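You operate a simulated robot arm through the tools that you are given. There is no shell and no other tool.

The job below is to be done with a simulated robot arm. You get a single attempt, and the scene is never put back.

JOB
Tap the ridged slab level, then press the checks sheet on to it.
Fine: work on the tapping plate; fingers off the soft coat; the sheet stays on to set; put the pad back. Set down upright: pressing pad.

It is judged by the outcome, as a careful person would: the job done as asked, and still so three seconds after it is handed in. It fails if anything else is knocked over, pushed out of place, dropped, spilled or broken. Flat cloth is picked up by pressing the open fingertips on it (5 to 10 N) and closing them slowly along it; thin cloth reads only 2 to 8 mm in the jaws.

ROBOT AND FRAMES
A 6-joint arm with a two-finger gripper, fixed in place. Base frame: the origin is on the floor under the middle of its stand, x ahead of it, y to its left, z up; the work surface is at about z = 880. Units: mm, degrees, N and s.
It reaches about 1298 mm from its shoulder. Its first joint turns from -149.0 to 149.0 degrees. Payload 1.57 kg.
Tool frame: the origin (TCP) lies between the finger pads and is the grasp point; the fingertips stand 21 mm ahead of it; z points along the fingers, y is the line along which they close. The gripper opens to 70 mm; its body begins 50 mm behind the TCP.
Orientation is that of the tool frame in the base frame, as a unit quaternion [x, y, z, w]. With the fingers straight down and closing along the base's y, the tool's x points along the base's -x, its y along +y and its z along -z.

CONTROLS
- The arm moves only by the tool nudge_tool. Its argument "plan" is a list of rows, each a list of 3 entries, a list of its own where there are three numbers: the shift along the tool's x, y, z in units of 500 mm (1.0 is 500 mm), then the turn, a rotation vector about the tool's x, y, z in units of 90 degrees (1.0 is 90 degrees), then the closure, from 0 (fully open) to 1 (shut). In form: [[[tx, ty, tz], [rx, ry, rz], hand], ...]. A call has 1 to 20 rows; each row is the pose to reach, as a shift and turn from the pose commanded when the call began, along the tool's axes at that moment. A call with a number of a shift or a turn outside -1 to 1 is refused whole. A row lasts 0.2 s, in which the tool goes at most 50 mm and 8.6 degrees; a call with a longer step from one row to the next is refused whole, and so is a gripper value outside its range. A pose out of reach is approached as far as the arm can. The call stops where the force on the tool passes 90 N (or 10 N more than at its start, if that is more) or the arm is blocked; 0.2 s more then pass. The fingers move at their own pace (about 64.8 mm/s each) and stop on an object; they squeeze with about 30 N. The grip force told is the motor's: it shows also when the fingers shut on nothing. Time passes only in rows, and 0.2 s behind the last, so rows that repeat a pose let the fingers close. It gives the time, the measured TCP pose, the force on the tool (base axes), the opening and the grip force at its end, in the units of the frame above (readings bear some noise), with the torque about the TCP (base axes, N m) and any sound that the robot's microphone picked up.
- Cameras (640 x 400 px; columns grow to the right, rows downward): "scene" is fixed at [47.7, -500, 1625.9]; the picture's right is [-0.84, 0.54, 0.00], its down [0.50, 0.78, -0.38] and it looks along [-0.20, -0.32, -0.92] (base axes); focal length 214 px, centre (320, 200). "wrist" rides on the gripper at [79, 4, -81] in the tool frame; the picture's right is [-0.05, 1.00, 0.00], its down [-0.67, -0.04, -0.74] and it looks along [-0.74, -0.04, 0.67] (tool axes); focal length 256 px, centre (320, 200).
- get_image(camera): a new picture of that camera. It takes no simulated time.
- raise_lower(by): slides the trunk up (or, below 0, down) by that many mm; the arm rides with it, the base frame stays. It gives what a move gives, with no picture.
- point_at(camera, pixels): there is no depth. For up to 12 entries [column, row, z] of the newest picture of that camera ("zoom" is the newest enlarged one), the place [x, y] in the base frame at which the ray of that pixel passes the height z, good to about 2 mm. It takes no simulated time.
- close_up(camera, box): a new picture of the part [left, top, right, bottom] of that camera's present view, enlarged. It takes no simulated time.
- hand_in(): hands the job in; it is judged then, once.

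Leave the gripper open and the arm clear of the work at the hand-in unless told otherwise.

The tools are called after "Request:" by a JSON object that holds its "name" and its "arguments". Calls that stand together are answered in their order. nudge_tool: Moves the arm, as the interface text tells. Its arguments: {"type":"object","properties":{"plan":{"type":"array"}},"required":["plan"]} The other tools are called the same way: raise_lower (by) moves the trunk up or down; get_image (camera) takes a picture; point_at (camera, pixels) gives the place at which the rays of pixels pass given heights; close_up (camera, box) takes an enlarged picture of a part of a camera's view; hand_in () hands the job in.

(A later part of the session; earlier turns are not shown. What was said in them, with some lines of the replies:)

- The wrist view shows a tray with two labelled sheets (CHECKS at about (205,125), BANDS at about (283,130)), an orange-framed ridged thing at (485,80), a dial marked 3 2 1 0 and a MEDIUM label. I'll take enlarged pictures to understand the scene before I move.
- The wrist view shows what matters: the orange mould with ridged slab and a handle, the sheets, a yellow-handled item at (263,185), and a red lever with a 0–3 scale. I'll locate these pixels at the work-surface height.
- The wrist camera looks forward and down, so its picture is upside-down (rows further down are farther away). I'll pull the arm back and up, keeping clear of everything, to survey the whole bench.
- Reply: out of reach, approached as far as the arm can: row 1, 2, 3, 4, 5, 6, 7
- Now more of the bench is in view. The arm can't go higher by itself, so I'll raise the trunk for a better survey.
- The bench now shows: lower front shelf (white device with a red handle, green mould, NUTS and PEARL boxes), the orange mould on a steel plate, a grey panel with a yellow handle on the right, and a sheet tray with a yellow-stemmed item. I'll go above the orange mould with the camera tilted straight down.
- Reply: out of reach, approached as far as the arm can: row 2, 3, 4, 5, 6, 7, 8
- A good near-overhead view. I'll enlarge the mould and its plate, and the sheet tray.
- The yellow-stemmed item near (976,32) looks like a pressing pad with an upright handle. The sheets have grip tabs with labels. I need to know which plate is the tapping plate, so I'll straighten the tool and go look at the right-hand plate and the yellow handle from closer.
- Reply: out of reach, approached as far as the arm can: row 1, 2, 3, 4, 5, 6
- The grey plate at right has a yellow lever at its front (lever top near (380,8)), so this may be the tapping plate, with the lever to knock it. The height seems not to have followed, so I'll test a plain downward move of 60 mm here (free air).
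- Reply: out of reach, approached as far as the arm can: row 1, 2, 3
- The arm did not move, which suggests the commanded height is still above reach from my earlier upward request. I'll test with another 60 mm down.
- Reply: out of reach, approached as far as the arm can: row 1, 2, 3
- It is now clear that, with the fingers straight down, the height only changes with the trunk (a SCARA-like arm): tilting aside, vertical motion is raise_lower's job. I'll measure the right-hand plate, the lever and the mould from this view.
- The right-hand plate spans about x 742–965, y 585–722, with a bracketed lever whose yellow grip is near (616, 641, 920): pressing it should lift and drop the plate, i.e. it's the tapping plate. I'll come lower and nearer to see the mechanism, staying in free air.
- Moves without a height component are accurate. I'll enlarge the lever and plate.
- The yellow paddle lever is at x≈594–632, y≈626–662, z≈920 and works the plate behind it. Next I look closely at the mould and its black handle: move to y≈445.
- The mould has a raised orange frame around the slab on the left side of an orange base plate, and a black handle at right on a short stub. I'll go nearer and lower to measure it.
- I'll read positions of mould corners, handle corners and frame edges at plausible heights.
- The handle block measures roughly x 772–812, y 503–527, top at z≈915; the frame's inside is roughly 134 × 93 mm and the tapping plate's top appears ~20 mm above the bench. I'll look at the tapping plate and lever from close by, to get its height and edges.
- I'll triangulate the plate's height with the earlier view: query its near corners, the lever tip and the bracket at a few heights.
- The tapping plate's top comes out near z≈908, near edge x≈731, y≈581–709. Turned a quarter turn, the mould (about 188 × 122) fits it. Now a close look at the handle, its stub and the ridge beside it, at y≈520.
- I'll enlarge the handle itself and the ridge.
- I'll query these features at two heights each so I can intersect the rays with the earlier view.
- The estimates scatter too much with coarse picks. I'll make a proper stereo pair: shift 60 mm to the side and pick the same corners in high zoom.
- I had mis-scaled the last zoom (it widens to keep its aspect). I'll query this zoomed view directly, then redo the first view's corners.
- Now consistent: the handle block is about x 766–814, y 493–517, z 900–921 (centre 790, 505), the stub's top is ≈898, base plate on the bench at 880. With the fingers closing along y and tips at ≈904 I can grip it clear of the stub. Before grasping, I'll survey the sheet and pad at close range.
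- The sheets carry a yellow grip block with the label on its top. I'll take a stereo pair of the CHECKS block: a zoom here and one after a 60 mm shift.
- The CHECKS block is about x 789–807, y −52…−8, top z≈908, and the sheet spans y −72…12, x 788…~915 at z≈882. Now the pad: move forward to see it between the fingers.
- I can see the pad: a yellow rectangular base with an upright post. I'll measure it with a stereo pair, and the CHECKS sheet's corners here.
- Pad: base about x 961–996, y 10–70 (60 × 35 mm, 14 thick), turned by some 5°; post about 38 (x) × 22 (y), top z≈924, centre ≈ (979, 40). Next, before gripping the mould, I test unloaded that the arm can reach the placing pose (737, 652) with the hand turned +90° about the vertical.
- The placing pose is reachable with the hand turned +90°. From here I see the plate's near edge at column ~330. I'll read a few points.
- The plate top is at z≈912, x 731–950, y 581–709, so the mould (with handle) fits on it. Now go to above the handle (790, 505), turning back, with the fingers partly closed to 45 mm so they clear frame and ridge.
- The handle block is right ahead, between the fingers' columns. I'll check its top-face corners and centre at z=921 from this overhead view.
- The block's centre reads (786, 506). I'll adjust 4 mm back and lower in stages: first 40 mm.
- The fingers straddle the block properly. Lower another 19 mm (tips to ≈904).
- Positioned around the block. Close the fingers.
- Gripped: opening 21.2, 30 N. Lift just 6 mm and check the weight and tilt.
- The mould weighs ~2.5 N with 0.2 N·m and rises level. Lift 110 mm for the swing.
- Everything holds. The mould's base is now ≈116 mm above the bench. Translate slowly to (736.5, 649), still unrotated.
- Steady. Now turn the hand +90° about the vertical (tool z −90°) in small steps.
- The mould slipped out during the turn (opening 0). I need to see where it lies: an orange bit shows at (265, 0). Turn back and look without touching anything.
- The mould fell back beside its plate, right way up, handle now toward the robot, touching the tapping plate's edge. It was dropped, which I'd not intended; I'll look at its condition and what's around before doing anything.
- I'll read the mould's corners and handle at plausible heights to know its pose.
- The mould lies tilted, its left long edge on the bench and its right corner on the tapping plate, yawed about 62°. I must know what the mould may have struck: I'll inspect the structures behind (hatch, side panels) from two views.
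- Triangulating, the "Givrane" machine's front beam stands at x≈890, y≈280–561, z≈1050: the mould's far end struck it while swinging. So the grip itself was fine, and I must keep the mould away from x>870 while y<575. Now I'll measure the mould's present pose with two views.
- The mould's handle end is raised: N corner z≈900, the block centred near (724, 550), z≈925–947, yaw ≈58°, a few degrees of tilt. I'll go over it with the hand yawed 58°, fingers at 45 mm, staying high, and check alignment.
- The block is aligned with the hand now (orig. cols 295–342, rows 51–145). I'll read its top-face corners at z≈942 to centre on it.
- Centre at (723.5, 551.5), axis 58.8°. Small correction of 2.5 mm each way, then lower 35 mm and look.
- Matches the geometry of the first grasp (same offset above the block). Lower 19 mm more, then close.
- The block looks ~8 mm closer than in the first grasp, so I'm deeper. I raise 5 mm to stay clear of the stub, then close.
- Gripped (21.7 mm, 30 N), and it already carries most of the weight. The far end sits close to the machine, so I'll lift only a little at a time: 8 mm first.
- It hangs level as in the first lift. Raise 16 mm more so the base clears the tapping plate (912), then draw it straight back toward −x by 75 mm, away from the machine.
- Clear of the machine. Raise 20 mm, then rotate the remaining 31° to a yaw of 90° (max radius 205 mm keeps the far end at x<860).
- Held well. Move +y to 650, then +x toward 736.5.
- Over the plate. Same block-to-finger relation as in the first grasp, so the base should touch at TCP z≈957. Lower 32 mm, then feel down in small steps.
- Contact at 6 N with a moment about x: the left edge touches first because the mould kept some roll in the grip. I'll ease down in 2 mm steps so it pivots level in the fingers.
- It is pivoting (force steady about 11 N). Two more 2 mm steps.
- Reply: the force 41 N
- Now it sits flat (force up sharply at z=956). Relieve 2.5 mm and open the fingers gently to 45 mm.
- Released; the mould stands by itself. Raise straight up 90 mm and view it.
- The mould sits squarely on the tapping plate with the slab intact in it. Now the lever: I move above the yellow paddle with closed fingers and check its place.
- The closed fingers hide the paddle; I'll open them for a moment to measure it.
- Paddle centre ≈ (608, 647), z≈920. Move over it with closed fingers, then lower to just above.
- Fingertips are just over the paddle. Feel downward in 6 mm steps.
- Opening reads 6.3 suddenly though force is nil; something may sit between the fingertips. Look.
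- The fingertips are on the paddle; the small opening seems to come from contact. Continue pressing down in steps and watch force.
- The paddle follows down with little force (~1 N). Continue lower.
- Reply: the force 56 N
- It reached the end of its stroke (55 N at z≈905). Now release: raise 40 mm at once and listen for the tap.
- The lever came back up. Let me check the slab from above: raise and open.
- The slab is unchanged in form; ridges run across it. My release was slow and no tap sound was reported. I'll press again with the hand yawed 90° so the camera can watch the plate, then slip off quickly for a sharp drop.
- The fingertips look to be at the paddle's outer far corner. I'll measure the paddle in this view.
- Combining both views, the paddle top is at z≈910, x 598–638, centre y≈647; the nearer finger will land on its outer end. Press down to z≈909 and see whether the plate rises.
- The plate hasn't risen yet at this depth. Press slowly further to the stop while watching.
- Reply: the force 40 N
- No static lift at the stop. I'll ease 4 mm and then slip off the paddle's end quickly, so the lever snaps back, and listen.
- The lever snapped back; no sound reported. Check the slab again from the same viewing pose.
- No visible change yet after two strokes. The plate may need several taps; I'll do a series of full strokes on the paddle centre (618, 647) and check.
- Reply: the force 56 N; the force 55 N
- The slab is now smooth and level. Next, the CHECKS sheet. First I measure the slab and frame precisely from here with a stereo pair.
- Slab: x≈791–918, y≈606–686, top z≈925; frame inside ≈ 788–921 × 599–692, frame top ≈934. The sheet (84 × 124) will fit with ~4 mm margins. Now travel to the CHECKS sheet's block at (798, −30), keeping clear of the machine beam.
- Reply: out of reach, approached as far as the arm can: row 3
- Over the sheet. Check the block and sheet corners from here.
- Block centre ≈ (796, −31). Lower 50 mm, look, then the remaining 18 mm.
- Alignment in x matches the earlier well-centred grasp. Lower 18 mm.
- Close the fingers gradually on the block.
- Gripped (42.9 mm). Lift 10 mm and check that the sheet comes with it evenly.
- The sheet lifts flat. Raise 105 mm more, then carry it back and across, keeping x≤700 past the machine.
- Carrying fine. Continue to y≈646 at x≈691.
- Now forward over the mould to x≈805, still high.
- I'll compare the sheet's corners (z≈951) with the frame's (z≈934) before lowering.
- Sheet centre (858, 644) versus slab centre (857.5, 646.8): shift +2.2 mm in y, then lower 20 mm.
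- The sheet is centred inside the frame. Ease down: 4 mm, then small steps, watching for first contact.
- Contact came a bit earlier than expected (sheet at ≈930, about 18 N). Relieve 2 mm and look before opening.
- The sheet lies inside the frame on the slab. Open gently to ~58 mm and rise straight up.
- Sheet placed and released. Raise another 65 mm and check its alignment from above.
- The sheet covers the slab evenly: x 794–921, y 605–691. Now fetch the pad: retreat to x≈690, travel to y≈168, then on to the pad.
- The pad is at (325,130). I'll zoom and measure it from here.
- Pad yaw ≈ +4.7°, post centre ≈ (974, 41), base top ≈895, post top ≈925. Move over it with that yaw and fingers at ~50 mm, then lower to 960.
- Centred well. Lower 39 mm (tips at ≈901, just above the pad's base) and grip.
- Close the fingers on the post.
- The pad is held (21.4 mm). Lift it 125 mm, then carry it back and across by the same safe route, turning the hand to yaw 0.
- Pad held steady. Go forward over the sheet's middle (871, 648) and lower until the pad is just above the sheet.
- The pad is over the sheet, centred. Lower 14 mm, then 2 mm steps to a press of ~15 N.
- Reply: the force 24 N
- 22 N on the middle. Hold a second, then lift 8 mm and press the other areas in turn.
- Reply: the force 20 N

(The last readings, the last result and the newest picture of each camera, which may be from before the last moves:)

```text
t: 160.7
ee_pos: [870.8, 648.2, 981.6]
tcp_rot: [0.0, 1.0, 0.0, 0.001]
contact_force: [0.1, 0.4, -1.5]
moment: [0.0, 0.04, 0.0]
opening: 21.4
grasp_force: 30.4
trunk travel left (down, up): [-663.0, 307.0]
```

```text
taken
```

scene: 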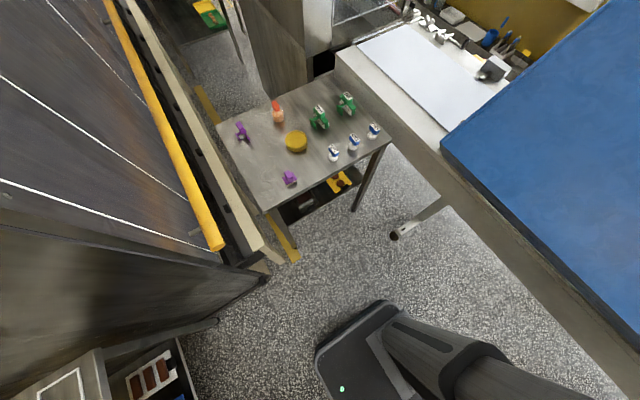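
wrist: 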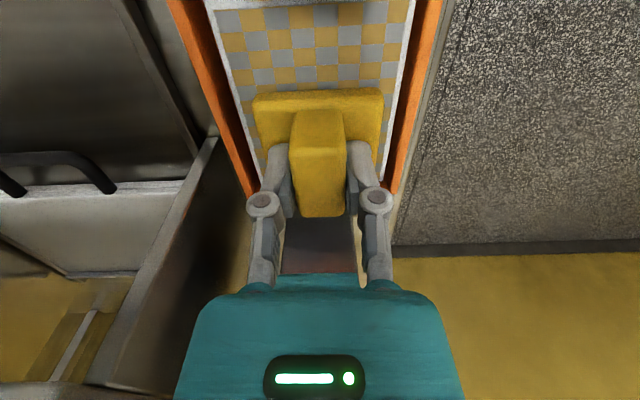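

Next spot: (842, 637).

Request:
{"name": "nudge_tool", "arguments": {"plan": [[[0.03, -0.012, 0], [0, 0, 0], 1], [[0.056, -0.023, 0], [0, 0, 0], 1], [[0.056, -0.023, 0], [0, 0, 0], 1]]}}

Request:
{"name": "raise_lower", "arguments": {"by": -8}}

Request:
{"name": "raise_lower", "arguments": {"by": -1.5}}

```text
t: 161.4
ee_pos: [841.8, 637.0, 981.4]
tcp_rot: [0.0, 1.0, 0.0, 0.001]
contact_force: [-0.5, 0.5, -0.7]
moment: [-0.01, -0.02, 0.01]
opening: 21.2
grasp_force: 30.0
trunk travel left (down, up): [-663.0, 307.0]
```

```text
t: 162.0
ee_pos: [841.6, 637.0, 973.9]
tcp_rot: [0.0, 1.0, 0.0, 0.002]
contact_force: [0.1, -0.1, 5.0]
moment: [0.03, -0.01, 0.01]
opening: 21.4
grasp_force: 29.5
trunk travel left (down, up): [-655.0, 315.0]
```

```text
t: 162.5
ee_pos: [841.7, 636.4, 973.1]
tcp_rot: [0.0, 1.0, 0.001, 0.001]
contact_force: [1.6, 2.0, 16.0]
moment: [0.07, 0.0, -0.01]
opening: 21.4
grasp_force: 30.2
trunk travel left (down, up): [-654.0, 316.0]
```

16 N here. Hold briefly, lift, go to (842, 660).

Request:
{"name": "nudge_tool", "arguments": {"plan": [[[0, 0, 0], [0, 0, 0], 1], [[0, 0, 0], [0, 0, 0], 1], [[0, 0, 0], [0, 0, 0], 1]]}}

Request:
{"name": "raise_lower", "arguments": {"by": 9.5}}

Request:
{"name": "nudge_tool", "arguments": {"plan": [[[0, 0.023, 0], [0, 0, 0], 1], [[0, 0.046, 0], [0, 0, 0], 1], [[0, 0.046, 0], [0, 0, 0], 1]]}}

Request:
{"name": "raise_lower", "arguments": {"by": -9.5}}

Request:
{"name": "nudge_tool", "arguments": {"plan": [[[0, 0, 0], [0, 0, 0], 1], [[0, 0, 0], [0, 0, 0], 1], [[0, 0, 0], [0, 0, 0], 1]]}}

Request:
{"name": "raise_lower", "arguments": {"by": 9.5}}

Request:
{"name": "get_image", "arguments": {"camera": "wrist"}}

```text
t: 163.3
ee_pos: [840.9, 635.3, 974.2]
tcp_rot: [0.001, 1.0, 0.0, 0.001]
contact_force: [1.1, 1.2, 14.9]
moment: [0.03, -0.01, 0.01]
opening: 21.3
grasp_force: 30.3
trunk travel left (down, up): [-654.0, 316.0]
```

```text
t: 163.9
ee_pos: [841.0, 637.4, 982.1]
tcp_rot: [0.0, 1.0, 0.0, 0.0]
contact_force: [-1.3, 0.3, -1.7]
moment: [-0.02, 0.01, 0.04]
opening: 21.2
grasp_force: 30.0
trunk travel left (down, up): [-663.0, 307.0]
```

```text
t: 164.7
ee_pos: [840.7, 659.7, 980.0]
tcp_rot: [0.0, 1.0, 0.0, 0.001]
contact_force: [-0.4, -0.4, -0.5]
moment: [-0.01, 0.01, 0.0]
opening: 21.3
grasp_force: 30.0
trunk travel left (down, up): [-663.0, 307.0]
```

```text
t: 165.3
ee_pos: [840.6, 659.0, 974.1]
tcp_rot: [0.0, 1.0, 0.0, 0.002]
contact_force: [1.5, 0.7, 14.6]
moment: [0.02, 0.0, 0.01]
opening: 21.3
grasp_force: 29.7
trunk travel left (down, up): [-654.0, 316.0]
```

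```text
t: 166.1
ee_pos: [838.7, 659.7, 973.8]
tcp_rot: [0.0, 1.0, 0.0, 0.001]
contact_force: [1.5, 1.1, 13.9]
moment: [0.02, 0.0, 0.0]
opening: 20.9
grasp_force: 30.3
trunk travel left (down, up): [-654.0, 316.0]
```

```text
t: 166.7
ee_pos: [840.0, 660.1, 980.9]
tcp_rot: [0.0, 1.0, 0.0, 0.001]
contact_force: [0.1, 0.5, -1.1]
moment: [0.04, -0.01, 0.01]
opening: 21.2
grasp_force: 29.9
trunk travel left (down, up): [-663.0, 307.0]
```

```text
taken
```

wrist: 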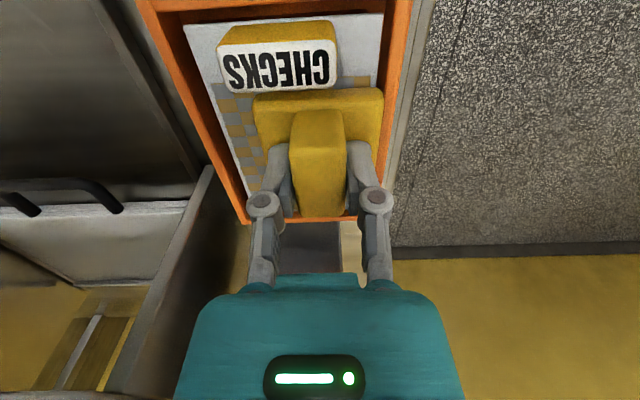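

Sheet still in place. Continue with (870, 660) and (870, 637).

Request:
{"name": "nudge_tool", "arguments": {"plan": [[[-0.03, 0, 0], [0, 0, 0], 1], [[-0.058, 0, 0], [0, 0, 0], 1], [[-0.058, 0, 0], [0, 0, 0], 1]]}}

Request:
{"name": "raise_lower", "arguments": {"by": -9.5}}

Request:
{"name": "nudge_tool", "arguments": {"plan": [[[0, 0, 0], [0, 0, 0], 1], [[0, 0, 0], [0, 0, 0], 1], [[0, 0, 0], [0, 0, 0], 1]]}}

Request:
{"name": "raise_lower", "arguments": {"by": 9.5}}

Request:
{"name": "nudge_tool", "arguments": {"plan": [[[0, -0.023, 0], [0, 0, 0], 1], [[0, -0.046, 0], [0, 0, 0], 1], [[0, -0.046, 0], [0, 0, 0], 1]]}}

Request:
{"name": "raise_lower", "arguments": {"by": -9.5}}

Request:
{"name": "nudge_tool", "arguments": {"plan": [[[0, 0, 0], [0, 0, 0], 1], [[0, 0, 0], [0, 0, 0], 1], [[0, 0, 0], [0, 0, 0], 1]]}}

Request:
{"name": "raise_lower", "arguments": {"by": 9.5}}

```text
t: 167.5
ee_pos: [869.7, 660.9, 981.7]
tcp_rot: [0.001, 1.0, 0.0, 0.001]
contact_force: [0.3, -0.9, -1.1]
moment: [-0.02, 0.0, 0.01]
opening: 21.4
grasp_force: 30.0
trunk travel left (down, up): [-663.0, 307.0]
```

```text
t: 168.1
ee_pos: [869.5, 660.0, 973.8]
tcp_rot: [0.001, 1.0, -0.001, 0.001]
contact_force: [2.2, 0.8, 13.7]
moment: [0.02, 0.03, 0.02]
opening: 20.9
grasp_force: 29.7
trunk travel left (down, up): [-654.0, 316.0]
```

```text
t: 168.8
ee_pos: [869.1, 660.0, 973.8]
tcp_rot: [0.0, 1.0, 0.0, 0.001]
contact_force: [-0.2, -0.9, 13.4]
moment: [0.03, 0.05, -0.01]
opening: 21.1
grasp_force: 29.7
trunk travel left (down, up): [-654.0, 316.0]
```

```text
t: 169.4
ee_pos: [871.3, 660.7, 981.4]
tcp_rot: [0.001, 1.0, 0.0, 0.0]
contact_force: [0.7, 0.1, -0.6]
moment: [-0.03, 0.03, 0.01]
opening: 21.3
grasp_force: 30.2
trunk travel left (down, up): [-663.0, 307.0]
```

```text
t: 170.2
ee_pos: [870.9, 637.3, 981.7]
tcp_rot: [0.0, 1.0, 0.0, 0.001]
contact_force: [-0.5, 0.3, -0.5]
moment: [0.04, -0.01, 0.03]
opening: 21.3
grasp_force: 29.4
trunk travel left (down, up): [-663.0, 307.0]
```

```text
t: 170.8
ee_pos: [870.4, 636.0, 973.1]
tcp_rot: [0.001, 1.0, 0.0, 0.002]
contact_force: [1.7, 1.3, 13.6]
moment: [0.0, -0.03, -0.01]
opening: 21.0
grasp_force: 30.3
trunk travel left (down, up): [-654.0, 316.0]
```

```text
t: 171.6
ee_pos: [869.8, 636.3, 974.3]
tcp_rot: [0.0, 1.0, 0.0, 0.001]
contact_force: [0.7, 0.3, 12.8]
moment: [-0.03, 0.04, 0.01]
opening: 21.3
grasp_force: 30.1
trunk travel left (down, up): [-654.0, 316.0]
```

```text
t: 172.2
ee_pos: [871.8, 637.4, 981.5]
tcp_rot: [0.0, 1.0, 0.001, 0.0]
contact_force: [-0.6, 0.5, 0.0]
moment: [0.0, -0.02, 0.06]
opening: 21.1
grasp_force: 30.0
trunk travel left (down, up): [-663.0, 307.0]
```

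Now the far end: (899, 637) and (899, 660).

Request:
{"name": "nudge_tool", "arguments": {"plan": [[[-0.03, 0, 0], [0, 0, 0], 1], [[-0.056, 0, 0], [0, 0, 0], 1], [[-0.056, 0, 0], [0, 0, 0], 1]]}}

Request:
{"name": "raise_lower", "arguments": {"by": -9.5}}

Request:
{"name": "nudge_tool", "arguments": {"plan": [[[0, 0, 0], [0, 0, 0], 1], [[0, 0, 0], [0, 0, 0], 1], [[0, 0, 0], [0, 0, 0], 1]]}}

Request:
{"name": "raise_lower", "arguments": {"by": 9.5}}

Request:
{"name": "nudge_tool", "arguments": {"plan": [[[0, 0.023, 0], [0, 0, 0], 1], [[0, 0.046, 0], [0, 0, 0], 1], [[0, 0.046, 0], [0, 0, 0], 1]]}}

Request:
{"name": "raise_lower", "arguments": {"by": -9.5}}

Request:
{"name": "nudge_tool", "arguments": {"plan": [[[0, 0, 0], [0, 0, 0], 1], [[0, 0, 0], [0, 0, 0], 1], [[0, 0, 0], [0, 0, 0], 1]]}}

Request:
{"name": "raise_lower", "arguments": {"by": 30}}

Request:
{"name": "get_image", "arguments": {"camera": "wrist"}}

```text
t: 173.0
ee_pos: [899.6, 637.7, 981.5]
tcp_rot: [-0.001, 1.0, -0.001, 0.001]
contact_force: [0.0, -0.4, -1.3]
moment: [-0.01, 0.04, 0.03]
opening: 21.2
grasp_force: 29.8
trunk travel left (down, up): [-663.0, 307.0]
```

```text
t: 173.6
ee_pos: [896.5, 636.4, 973.1]
tcp_rot: [0.001, 1.0, 0.0, 0.0]
contact_force: [2.5, 0.0, 11.1]
moment: [0.02, 0.04, -0.03]
opening: 21.2
grasp_force: 30.0
trunk travel left (down, up): [-654.0, 316.0]
```

```text
t: 174.4
ee_pos: [898.4, 636.0, 973.4]
tcp_rot: [0.0, 1.0, 0.0, 0.001]
contact_force: [0.8, -0.2, 10.9]
moment: [-0.03, 0.03, 0.05]
opening: 21.2
grasp_force: 29.5
trunk travel left (down, up): [-654.0, 316.0]
```

```text
t: 174.9
ee_pos: [898.8, 636.3, 981.2]
tcp_rot: [0.001, 1.0, 0.0, 0.001]
contact_force: [0.2, 1.2, -1.3]
moment: [0.01, -0.01, 0.01]
opening: 21.1
grasp_force: 29.6
trunk travel left (down, up): [-663.0, 307.0]
```

```text
t: 175.8
ee_pos: [897.6, 660.1, 980.8]
tcp_rot: [0.0, 1.0, 0.0, 0.001]
contact_force: [0.0, -0.7, -1.4]
moment: [-0.03, 0.01, 0.07]
opening: 21.0
grasp_force: 29.9
trunk travel left (down, up): [-663.0, 307.0]
```

```text
t: 176.3
ee_pos: [896.3, 659.0, 973.8]
tcp_rot: [-0.001, 1.0, 0.0, 0.001]
contact_force: [0.6, 0.1, 9.9]
moment: [-0.04, 0.03, 0.02]
opening: 21.3
grasp_force: 29.9
trunk travel left (down, up): [-654.0, 316.0]
```

```text
t: 177.1
ee_pos: [897.7, 659.3, 972.8]
tcp_rot: [0.0, 1.0, 0.0, 0.002]
contact_force: [0.4, 0.8, 10.7]
moment: [0.01, 0.07, 0.03]
opening: 21.3
grasp_force: 30.3
trunk travel left (down, up): [-654.0, 316.0]
```

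```text
t: 177.9
ee_pos: [898.6, 660.1, 1002.2]
tcp_rot: [0.0, 1.0, 0.0, 0.001]
contact_force: [0.9, -0.6, -1.2]
moment: [0.01, 0.01, -0.02]
opening: 20.9
grasp_force: 29.9
trunk travel left (down, up): [-684.0, 286.0]
```

```text
taken
```

wrist: 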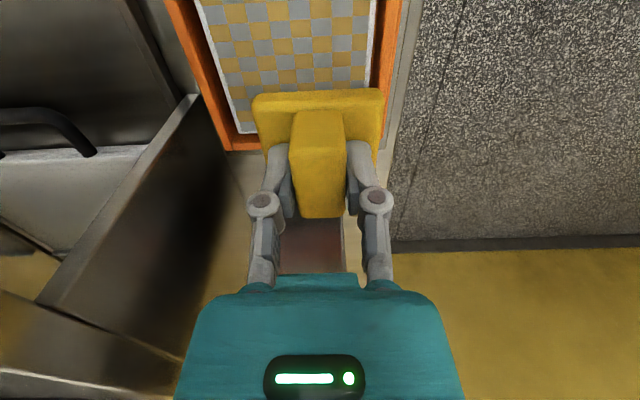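

Presses at the far end were only ~10 N; I'll add one firmer press at the far middle (898, 648) and the near middle (842, 648), about 20 N each.

Request:
{"name": "nudge_tool", "arguments": {"plan": [[[0, -0.012, 0], [0, 0, 0], 1], [[0, -0.024, 0], [0, 0, 0], 1], [[0, -0.024, 0], [0, 0, 0], 1]]}}

Request:
{"name": "raise_lower", "arguments": {"by": -30}}

Request:
{"name": "raise_lower", "arguments": {"by": -1.5}}

Request:
{"name": "nudge_tool", "arguments": {"plan": [[[0, 0, 0], [0, 0, 0], 1], [[0, 0, 0], [0, 0, 0], 1], [[0, 0, 0], [0, 0, 0], 1], [[0, 0, 0], [0, 0, 0], 1]]}}

Request:
{"name": "raise_lower", "arguments": {"by": 11.5}}

Request:
{"name": "nudge_tool", "arguments": {"plan": [[[0.04, 0, 0], [0, 0, 0], 1], [[0.08, 0, 0], [0, 0, 0], 1], [[0.112, 0, 0], [0, 0, 0], 1], [[0.112, 0, 0], [0, 0, 0], 1]]}}

Request:
{"name": "raise_lower", "arguments": {"by": -10.5}}

Request:
{"name": "nudge_tool", "arguments": {"plan": [[[0, 0, 0], [0, 0, 0], 1], [[0, 0, 0], [0, 0, 0], 1], [[0, 0, 0], [0, 0, 0], 1], [[0, 0, 0], [0, 0, 0], 1]]}}

Request:
{"name": "raise_lower", "arguments": {"by": 80}}

Request:
{"name": "get_image", "arguments": {"camera": "wrist"}}

```text
t: 178.7
ee_pos: [898.9, 646.9, 1002.2]
tcp_rot: [-0.001, 1.0, 0.0, 0.001]
contact_force: [-0.2, 0.4, -0.4]
moment: [0.01, 0.03, -0.02]
opening: 21.2
grasp_force: 29.6
trunk travel left (down, up): [-684.0, 286.0]
```

```text
t: 179.4
ee_pos: [897.2, 647.6, 974.3]
tcp_rot: [0.0, 1.0, 0.0, 0.001]
contact_force: [-0.8, -0.1, 8.6]
moment: [0.03, 0.03, 0.01]
opening: 21.3
grasp_force: 30.2
trunk travel left (down, up): [-654.0, 316.0]
```

```text
t: 179.9
ee_pos: [896.7, 646.9, 970.9]
tcp_rot: [0.0, 1.0, 0.001, 0.002]
contact_force: [3.1, 2.2, 19.2]
moment: [-0.04, 0.07, -0.02]
opening: 21.1
grasp_force: 30.3
trunk travel left (down, up): [-652.0, 318.0]
```

```text
t: 180.9
ee_pos: [896.9, 647.1, 972.4]
tcp_rot: [0.0, 1.0, 0.0, 0.002]
contact_force: [1.8, 1.1, 19.2]
moment: [0.0, 0.11, -0.01]
opening: 21.5
grasp_force: 30.2
trunk travel left (down, up): [-652.0, 318.0]
```

```text
t: 181.5
ee_pos: [898.3, 648.4, 981.8]
tcp_rot: [0.0, 1.0, 0.0, 0.001]
contact_force: [0.3, 0.0, -1.4]
moment: [0.03, 0.03, 0.0]
opening: 21.1
grasp_force: 29.8
trunk travel left (down, up): [-664.0, 306.0]
```

```text
t: 182.5
ee_pos: [843.4, 648.9, 982.2]
tcp_rot: [-0.001, 1.0, 0.0, 0.001]
contact_force: [-0.1, -0.6, -0.5]
moment: [0.0, -0.02, -0.01]
opening: 21.4
grasp_force: 30.1
trunk travel left (down, up): [-664.0, 306.0]
```

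```text
t: 183.1
ee_pos: [842.0, 647.1, 972.8]
tcp_rot: [0.0, 1.0, 0.0, 0.001]
contact_force: [1.3, 0.8, 12.2]
moment: [0.02, -0.08, -0.01]
opening: 21.1
grasp_force: 29.8
trunk travel left (down, up): [-653.0, 317.0]
```

```text
t: 184.1
ee_pos: [841.9, 647.2, 972.8]
tcp_rot: [0.001, 1.0, -0.001, 0.001]
contact_force: [0.0, 1.2, 13.2]
moment: [0.02, -0.05, -0.01]
opening: 21.2
grasp_force: 30.1
trunk travel left (down, up): [-653.0, 317.0]
```

```text
t: 185.3
ee_pos: [842.5, 647.9, 1050.6]
tcp_rot: [0.0, 1.0, 0.0, 0.0]
contact_force: [-0.2, 0.0, -1.1]
moment: [-0.01, -0.01, 0.01]
opening: 21.3
grasp_force: 30.1
trunk travel left (down, up): [-733.0, 237.0]
```

```text
taken
```

wrist: 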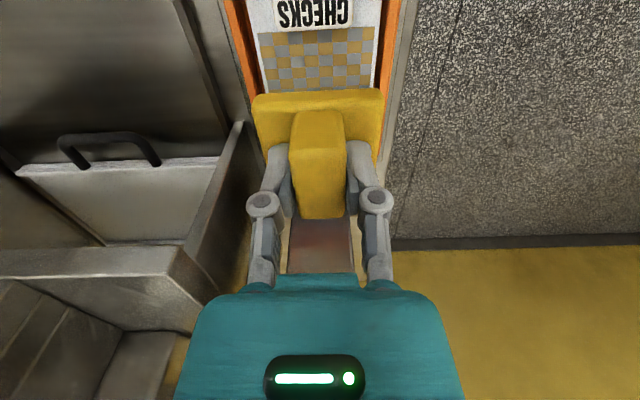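

Pressing done. Now return the pad: retreat, cross over, and go back to its original spot (976.5, 40.2) with yaw +4.6°.

Request:
{"name": "nudge_tool", "arguments": {"plan": [[[0.05, 0, 0], [0, 0, 0], 1], [[0.13, 0, 0], [0, 0, 0], 1], [[0.21, 0, 0], [0, 0, 0], 1], [[0.28, -0.02, 0], [0, 0, 0], 1], [[0.304, -0.08, 0], [0, 0, 0], 1], [[0.304, -0.16, 0], [0, 0, 0], 1], [[0.304, -0.24, 0], [0, 0, 0], 1], [[0.304, -0.32, 0], [0, 0, 0], 1], [[0.304, -0.4, 0], [0, 0, 0], 1], [[0.304, -0.48, 0], [0, 0, 0], 1], [[0.304, -0.56, 0], [0, 0, 0], 1], [[0.304, -0.64, 0], [0, 0, 0], 1], [[0.304, -0.72, 0], [0, 0, 0], 1], [[0.304, -0.8, 0], [0, 0, 0], 1], [[0.304, -0.86, 0], [0, 0, 0], 1], [[0.304, -0.88, 0], [0, 0, 0], 1], [[0.304, -0.88, 0], [0, 0, 0], 1]]}}

Request:
{"name": "get_image", "arguments": {"camera": "wrist"}}

```text
t: 188.9
ee_pos: [690.0, 208.0, 1051.3]
tcp_rot: [0.0, 1.0, 0.001, 0.001]
contact_force: [-0.8, 0.1, -1.4]
moment: [0.0, -0.03, -0.02]
opening: 21.3
grasp_force: 30.5
trunk travel left (down, up): [-733.0, 237.0]
```

```text
taken
```

wrist: 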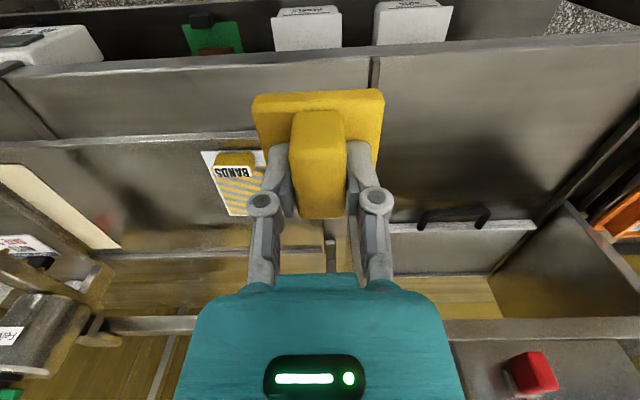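

Request:
{"name": "nudge_tool", "arguments": {"plan": [[[-0.05, -0.03, 0], [0, 0, -0.01], 1], [[-0.12, -0.07, 0], [0, 0, -0.02], 1], [[-0.19, -0.11, 0], [0, 0, -0.03], 1], [[-0.26, -0.155, 0], [0, 0, -0.04], 1], [[-0.33, -0.195, 0], [0, 0, -0.051], 1], [[-0.4, -0.235, 0], [0, 0, -0.051], 1], [[-0.47, -0.275, 0], [0, 0, -0.051], 1], [[-0.53, -0.312, 0], [0, 0, -0.051], 1], [[-0.565, -0.332, 0], [0, 0, -0.051], 1], [[-0.573, -0.336, 0], [0, 0, -0.051], 1], [[-0.573, -0.336, 0], [0, 0, -0.051], 1]]}}

Request:
{"name": "raise_lower", "arguments": {"by": -100}}

Request:
{"name": "get_image", "arguments": {"camera": "wrist"}}

```text
t: 191.3
ee_pos: [976.4, 40.9, 1051.4]
tcp_rot: [-0.04, 0.999, 0.0, 0.001]
contact_force: [-0.3, -0.8, -0.7]
moment: [-0.01, -0.02, -0.02]
opening: 21.1
grasp_force: 30.5
trunk travel left (down, up): [-733.0, 237.0]
```

```text
t: 192.6
ee_pos: [977.8, 40.9, 951.8]
tcp_rot: [-0.041, 0.999, 0.0, 0.001]
contact_force: [0.1, -0.8, -1.2]
moment: [0.0, 0.04, -0.02]
opening: 21.2
grasp_force: 30.2
trunk travel left (down, up): [-633.0, 337.0]
```

```text
taken
```

wrist: 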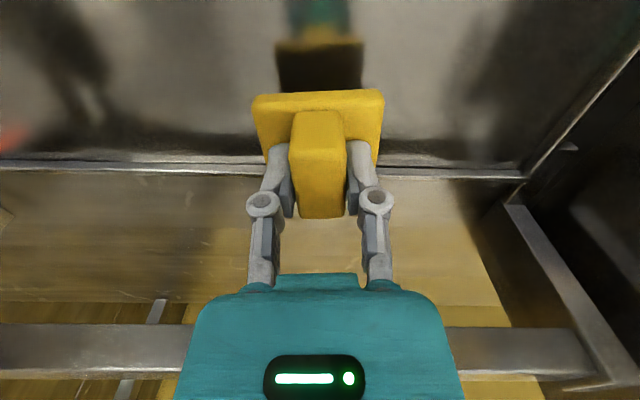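

Over its spot. Lower 27 mm, then feel for contact in small steps.

Request:
{"name": "raise_lower", "arguments": {"by": -27}}

Request:
{"name": "raise_lower", "arguments": {"by": -2}}

Request:
{"name": "raise_lower", "arguments": {"by": -1.5}}

```text
t: 193.4
ee_pos: [976.0, 40.1, 925.4]
tcp_rot: [-0.04, 0.999, 0.0, 0.001]
contact_force: [0.1, -0.5, -0.8]
moment: [0.01, -0.03, -0.01]
opening: 21.4
grasp_force: 29.9
trunk travel left (down, up): [-606.0, 364.0]
```

```text
t: 193.9
ee_pos: [976.9, 40.4, 922.0]
tcp_rot: [-0.04, 0.999, 0.0, 0.001]
contact_force: [-0.4, -0.5, -1.7]
moment: [0.01, 0.0, 0.02]
opening: 20.9
grasp_force: 29.6
trunk travel left (down, up): [-604.0, 366.0]
```

```text
t: 194.4
ee_pos: [976.2, 40.1, 921.0]
tcp_rot: [-0.04, 0.999, -0.001, 0.001]
contact_force: [0.2, -0.5, -1.3]
moment: [0.01, -0.02, -0.02]
opening: 21.2
grasp_force: 29.6
trunk travel left (down, up): [-603.0, 367.0]
```

Request:
{"name": "raise_lower", "arguments": {"by": -1}}

Request:
{"name": "raise_lower", "arguments": {"by": -1}}

Request:
{"name": "raise_lower", "arguments": {"by": -1}}

```text
t: 194.9
ee_pos: [976.5, 40.2, 920.3]
tcp_rot: [-0.04, 0.999, 0.001, 0.001]
contact_force: [1.6, 0.4, 5.7]
moment: [0.05, -0.19, -0.02]
opening: 21.3
grasp_force: 29.9
trunk travel left (down, up): [-602.0, 368.0]
```

```text
t: 195.4
ee_pos: [975.6, 39.3, 921.4]
tcp_rot: [-0.04, 0.999, 0.001, 0.003]
contact_force: [6.7, 1.2, 18.0]
moment: [0.01, -0.21, -0.01]
opening: 21.0
grasp_force: 30.0
trunk travel left (down, up): [-601.0, 369.0]
```

```text
t: 195.9
ee_pos: [975.0, 39.2, 920.4]
tcp_rot: [-0.04, 0.999, 0.0, 0.001]
contact_force: [7.1, -0.8, 21.9]
moment: [0.01, -0.16, -0.01]
opening: 21.2
grasp_force: 30.2
trunk travel left (down, up): [-600.0, 370.0]
```

The pad stands on the tray. Relieve 2 mm and open the fingers gently.

Request:
{"name": "raise_lower", "arguments": {"by": 2}}

Request:
{"name": "nudge_tool", "arguments": {"plan": [[[0, 0, 0], [0, 0, 0], 0.67], [[0, 0, 0], [0, 0, 0], 0.62], [[0, 0, 0], [0, 0, 0], 0.55], [[0, 0, 0], [0, 0, 0], 0.45], [[0, 0, 0], [0, 0, 0], 0.29], [[0, 0, 0], [0, 0, 0], 0.29]]}}

Request:
{"name": "raise_lower", "arguments": {"by": 40}}

Request:
{"name": "get_image", "arguments": {"camera": "wrist"}}

```text
t: 196.4
ee_pos: [975.4, 39.2, 919.5]
tcp_rot: [-0.04, 0.999, 0.0, -0.001]
contact_force: [0.1, 0.0, -1.0]
moment: [-0.01, 0.02, -0.01]
opening: 21.1
grasp_force: 30.0
trunk travel left (down, up): [-602.0, 368.0]
```

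```text
t: 197.8
ee_pos: [976.3, 40.2, 919.7]
tcp_rot: [-0.039, 0.999, 0.0, 0.001]
contact_force: [0.0, 0.0, -0.7]
moment: [0.01, -0.01, -0.03]
opening: 49.4
grasp_force: 0.0
trunk travel left (down, up): [-602.0, 368.0]
```

```text
t: 198.7
ee_pos: [976.8, 40.8, 961.2]
tcp_rot: [-0.041, 0.999, 0.0, 0.0]
contact_force: [1.5, -0.5, -0.5]
moment: [-0.02, 0.02, 0.03]
opening: 49.7
grasp_force: 0.0
trunk travel left (down, up): [-642.0, 328.0]
```

```text
taken
```

wrist: 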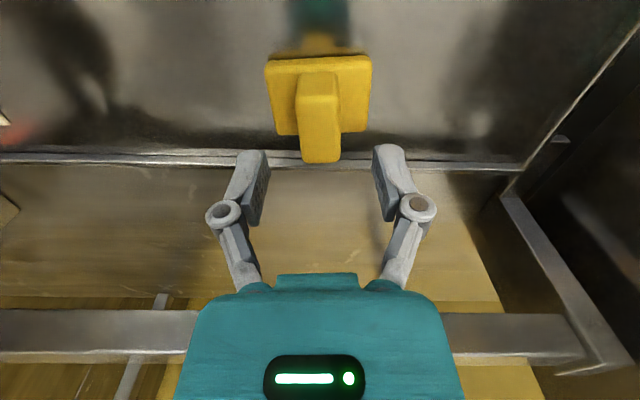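

The pad stands upright exactly where it was. Now raise, retreat, and inspect the mould, the sheet and the surroundings.

Request:
{"name": "raise_lower", "arguments": {"by": 90}}

Request:
{"name": "nudge_tool", "arguments": {"plan": [[[0.06, 0.03, 0], [0, 0, 0.01], 0], [[0.13, 0.07, 0], [0, 0, 0.02], 0], [[0.2, 0.12, 0], [0, 0, 0.03], 0], [[0.27, 0.17, 0], [0, 0, 0.04], 0], [[0.34, 0.22, 0], [0, 0, 0.051], 0], [[0.41, 0.27, 0], [0, 0, 0.051], 0], [[0.48, 0.32, 0], [0, 0, 0.051], 0], [[0.54, 0.37, 0], [0, 0, 0.051], 0], [[0.6, 0.43, 0], [0, 0, 0.051], 0], [[0.62, 0.51, 0], [0, 0, 0.051], 0], [[0.62, 0.59, 0], [0, 0, 0.051], 0], [[0.62, 0.67, 0], [0, 0, 0.051], 0], [[0.62, 0.75, 0], [0, 0, 0.051], 0], [[0.62, 0.83, 0], [0, 0, 0.051], 0], [[0.62, 0.91, 0], [0, 0, 0.051], 0], [[0.62, 0.95, 0], [0, 0, 0.051], 0]]}}

Request:
{"name": "get_image", "arguments": {"camera": "wrist"}}

```text
t: 199.9
ee_pos: [976.5, 39.8, 1050.3]
tcp_rot: [-0.041, 0.999, 0.0, 0.001]
contact_force: [-0.3, 0.2, 0.0]
moment: [0.01, 0.0, -0.01]
opening: 49.8
grasp_force: 0.2
trunk travel left (down, up): [-732.0, 238.0]
```

```text
t: 203.3
ee_pos: [627.7, 489.6, 1049.6]
tcp_rot: [0.0, 1.0, 0.0, 0.001]
contact_force: [0.7, 0.0, 0.2]
moment: [-0.06, -0.03, -0.01]
opening: 70.1
grasp_force: 0.0
trunk travel left (down, up): [-732.0, 238.0]
```

```text
taken
```

wrist: 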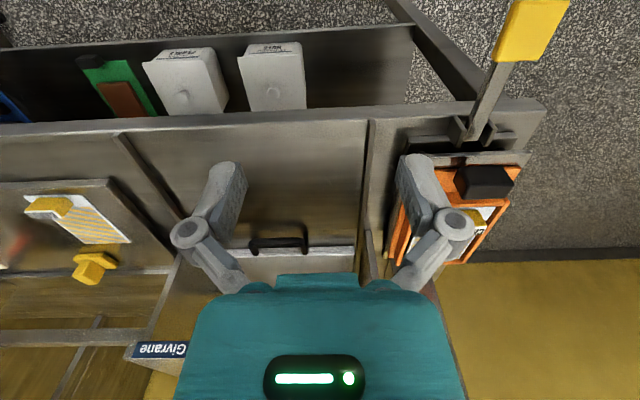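

The bench is clean and tidy. One last look at the mould and sheet from over y≈645.

Request:
{"name": "nudge_tool", "arguments": {"plan": [[[0, 0.08, 0], [0, 0, 0], 0], [[-0.02, 0.16, 0], [0, 0, 0], 0], [[-0.06, 0.24, 0], [0, 0, 0], 0], [[-0.1, 0.31, 0], [0, 0, 0], 0], [[-0.1, 0.31, 0], [0, 0, 0], 0]]}}

Request:
{"name": "get_image", "arguments": {"camera": "wrist"}}

Request:
{"name": "close_up", "arguments": {"camera": "wrist", "box": [240, 90, 400, 250]}}

```text
t: 204.5
ee_pos: [679.9, 646.3, 1050.0]
tcp_rot: [0.0, 1.0, 0.0, 0.0]
contact_force: [0.3, 0.5, 0.4]
moment: [0.0, -0.02, 0.03]
opening: 70.2
grasp_force: 0.0
trunk travel left (down, up): [-732.0, 238.0]
```

```text
taken
```

wrist: 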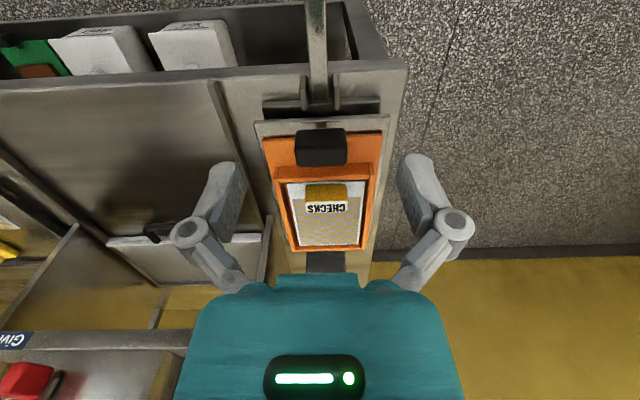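

```text
2.50 times, centred on (320, 170) of wrist
```

zoom: 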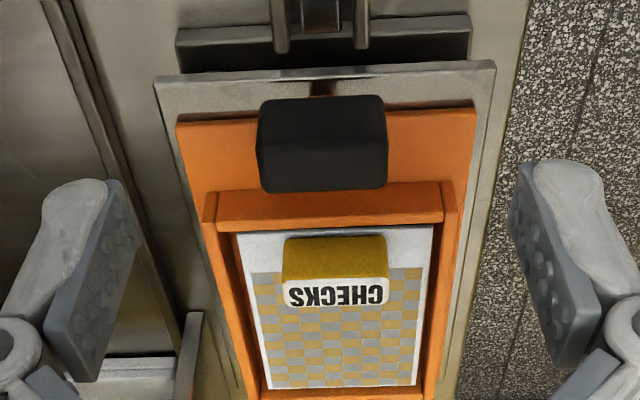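

The sheet lies flat on the slab in the frame, and the mould sits squarely on the tapping plate. I draw the arm clear, with the gripper open and raised.

Request:
{"name": "raise_lower", "arguments": {"by": 120}}

Request:
{"name": "nudge_tool", "arguments": {"plan": [[[0.05, -0.07, 0], [0, 0, 0], 0], [[0.1, -0.14, 0], [0, 0, 0], 0], [[0.12, -0.22, 0], [0, 0, 0], 0], [[0.12, -0.31, 0], [0, 0, 0], 0], [[0.12, -0.4, 0], [0, 0, 0], 0], [[0.12, -0.49, 0], [0, 0, 0], 0], [[0.12, -0.58, 0], [0, 0, 0], 0], [[0.12, -0.6, 0], [0, 0, 0], 0]]}}

Request:
{"name": "get_image", "arguments": {"camera": "wrist"}}

```text
t: 206.0
ee_pos: [679.0, 646.9, 1170.4]
tcp_rot: [0.0, 1.0, 0.0, 0.002]
contact_force: [-0.5, 0.3, 0.1]
moment: [-0.01, -0.02, 0.01]
opening: 70.0
grasp_force: 0.1
trunk travel left (down, up): [-852.0, 118.0]
```

```text
t: 207.8
ee_pos: [620.6, 345.5, 1170.9]
tcp_rot: [-0.001, 1.0, 0.001, 0.0]
contact_force: [0.1, -0.2, 0.0]
moment: [-0.04, 0.0, -0.02]
opening: 70.0
grasp_force: 0.1
trunk travel left (down, up): [-852.0, 118.0]
```

```text
taken
```

wrist: 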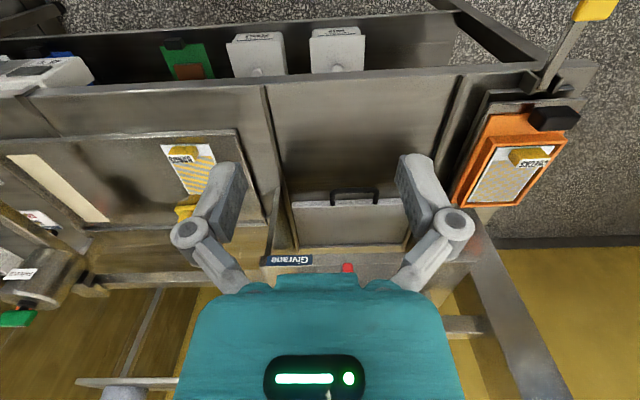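

The mould with its levelled slab and the CHECKS sheet is on the tapping plate. The pad is back on its tray and upright, the other items look untouched, and the arm is clear with the gripper open. I'm handing in. One mishap to note: on the first carry the mould struck the machine and fell a short way, landed right side up, and I picked it up again.

Request:
{"name": "hand_in", "arguments": {}}

```text
The job is handed in.
```

The slab is level, the checks sheet is pressed on to it, and the job is handed in. There was one mishap: I dropped the mould once on the way to the tapping plate.

- **The drop:** on the first carry, the mould's far end hit what I took to be the front beam of the "Givrane" machine. It slipped from the grip and fell about 10 cm. It landed right side up, leaning on the tapping plate's edge. I saw no chocolate spilled and nothing else knocked. I picked it up again and carried it by a clear route. Whether the drop counts against the job is for the judge.
- **Tapping:** the mould sits squarely on the tapping plate. Four full strokes of the yellow lever left the slab smooth. I only checked after the second and fourth, so it may have needed fewer.
- **Sheet:** the checks sheet lies inside the frame, over the whole slab. I pressed it with the pad at nine spots, about 10 to 22 N each. The strip around the sheet's grip block could not be pressed with the pad. The sheet is left on to set, and the fingers never touched the coat.
- **Pad:** it is back upright on its tray, in the same place and at the same angle as before.

The gripper is open and the arm is clear of the work.
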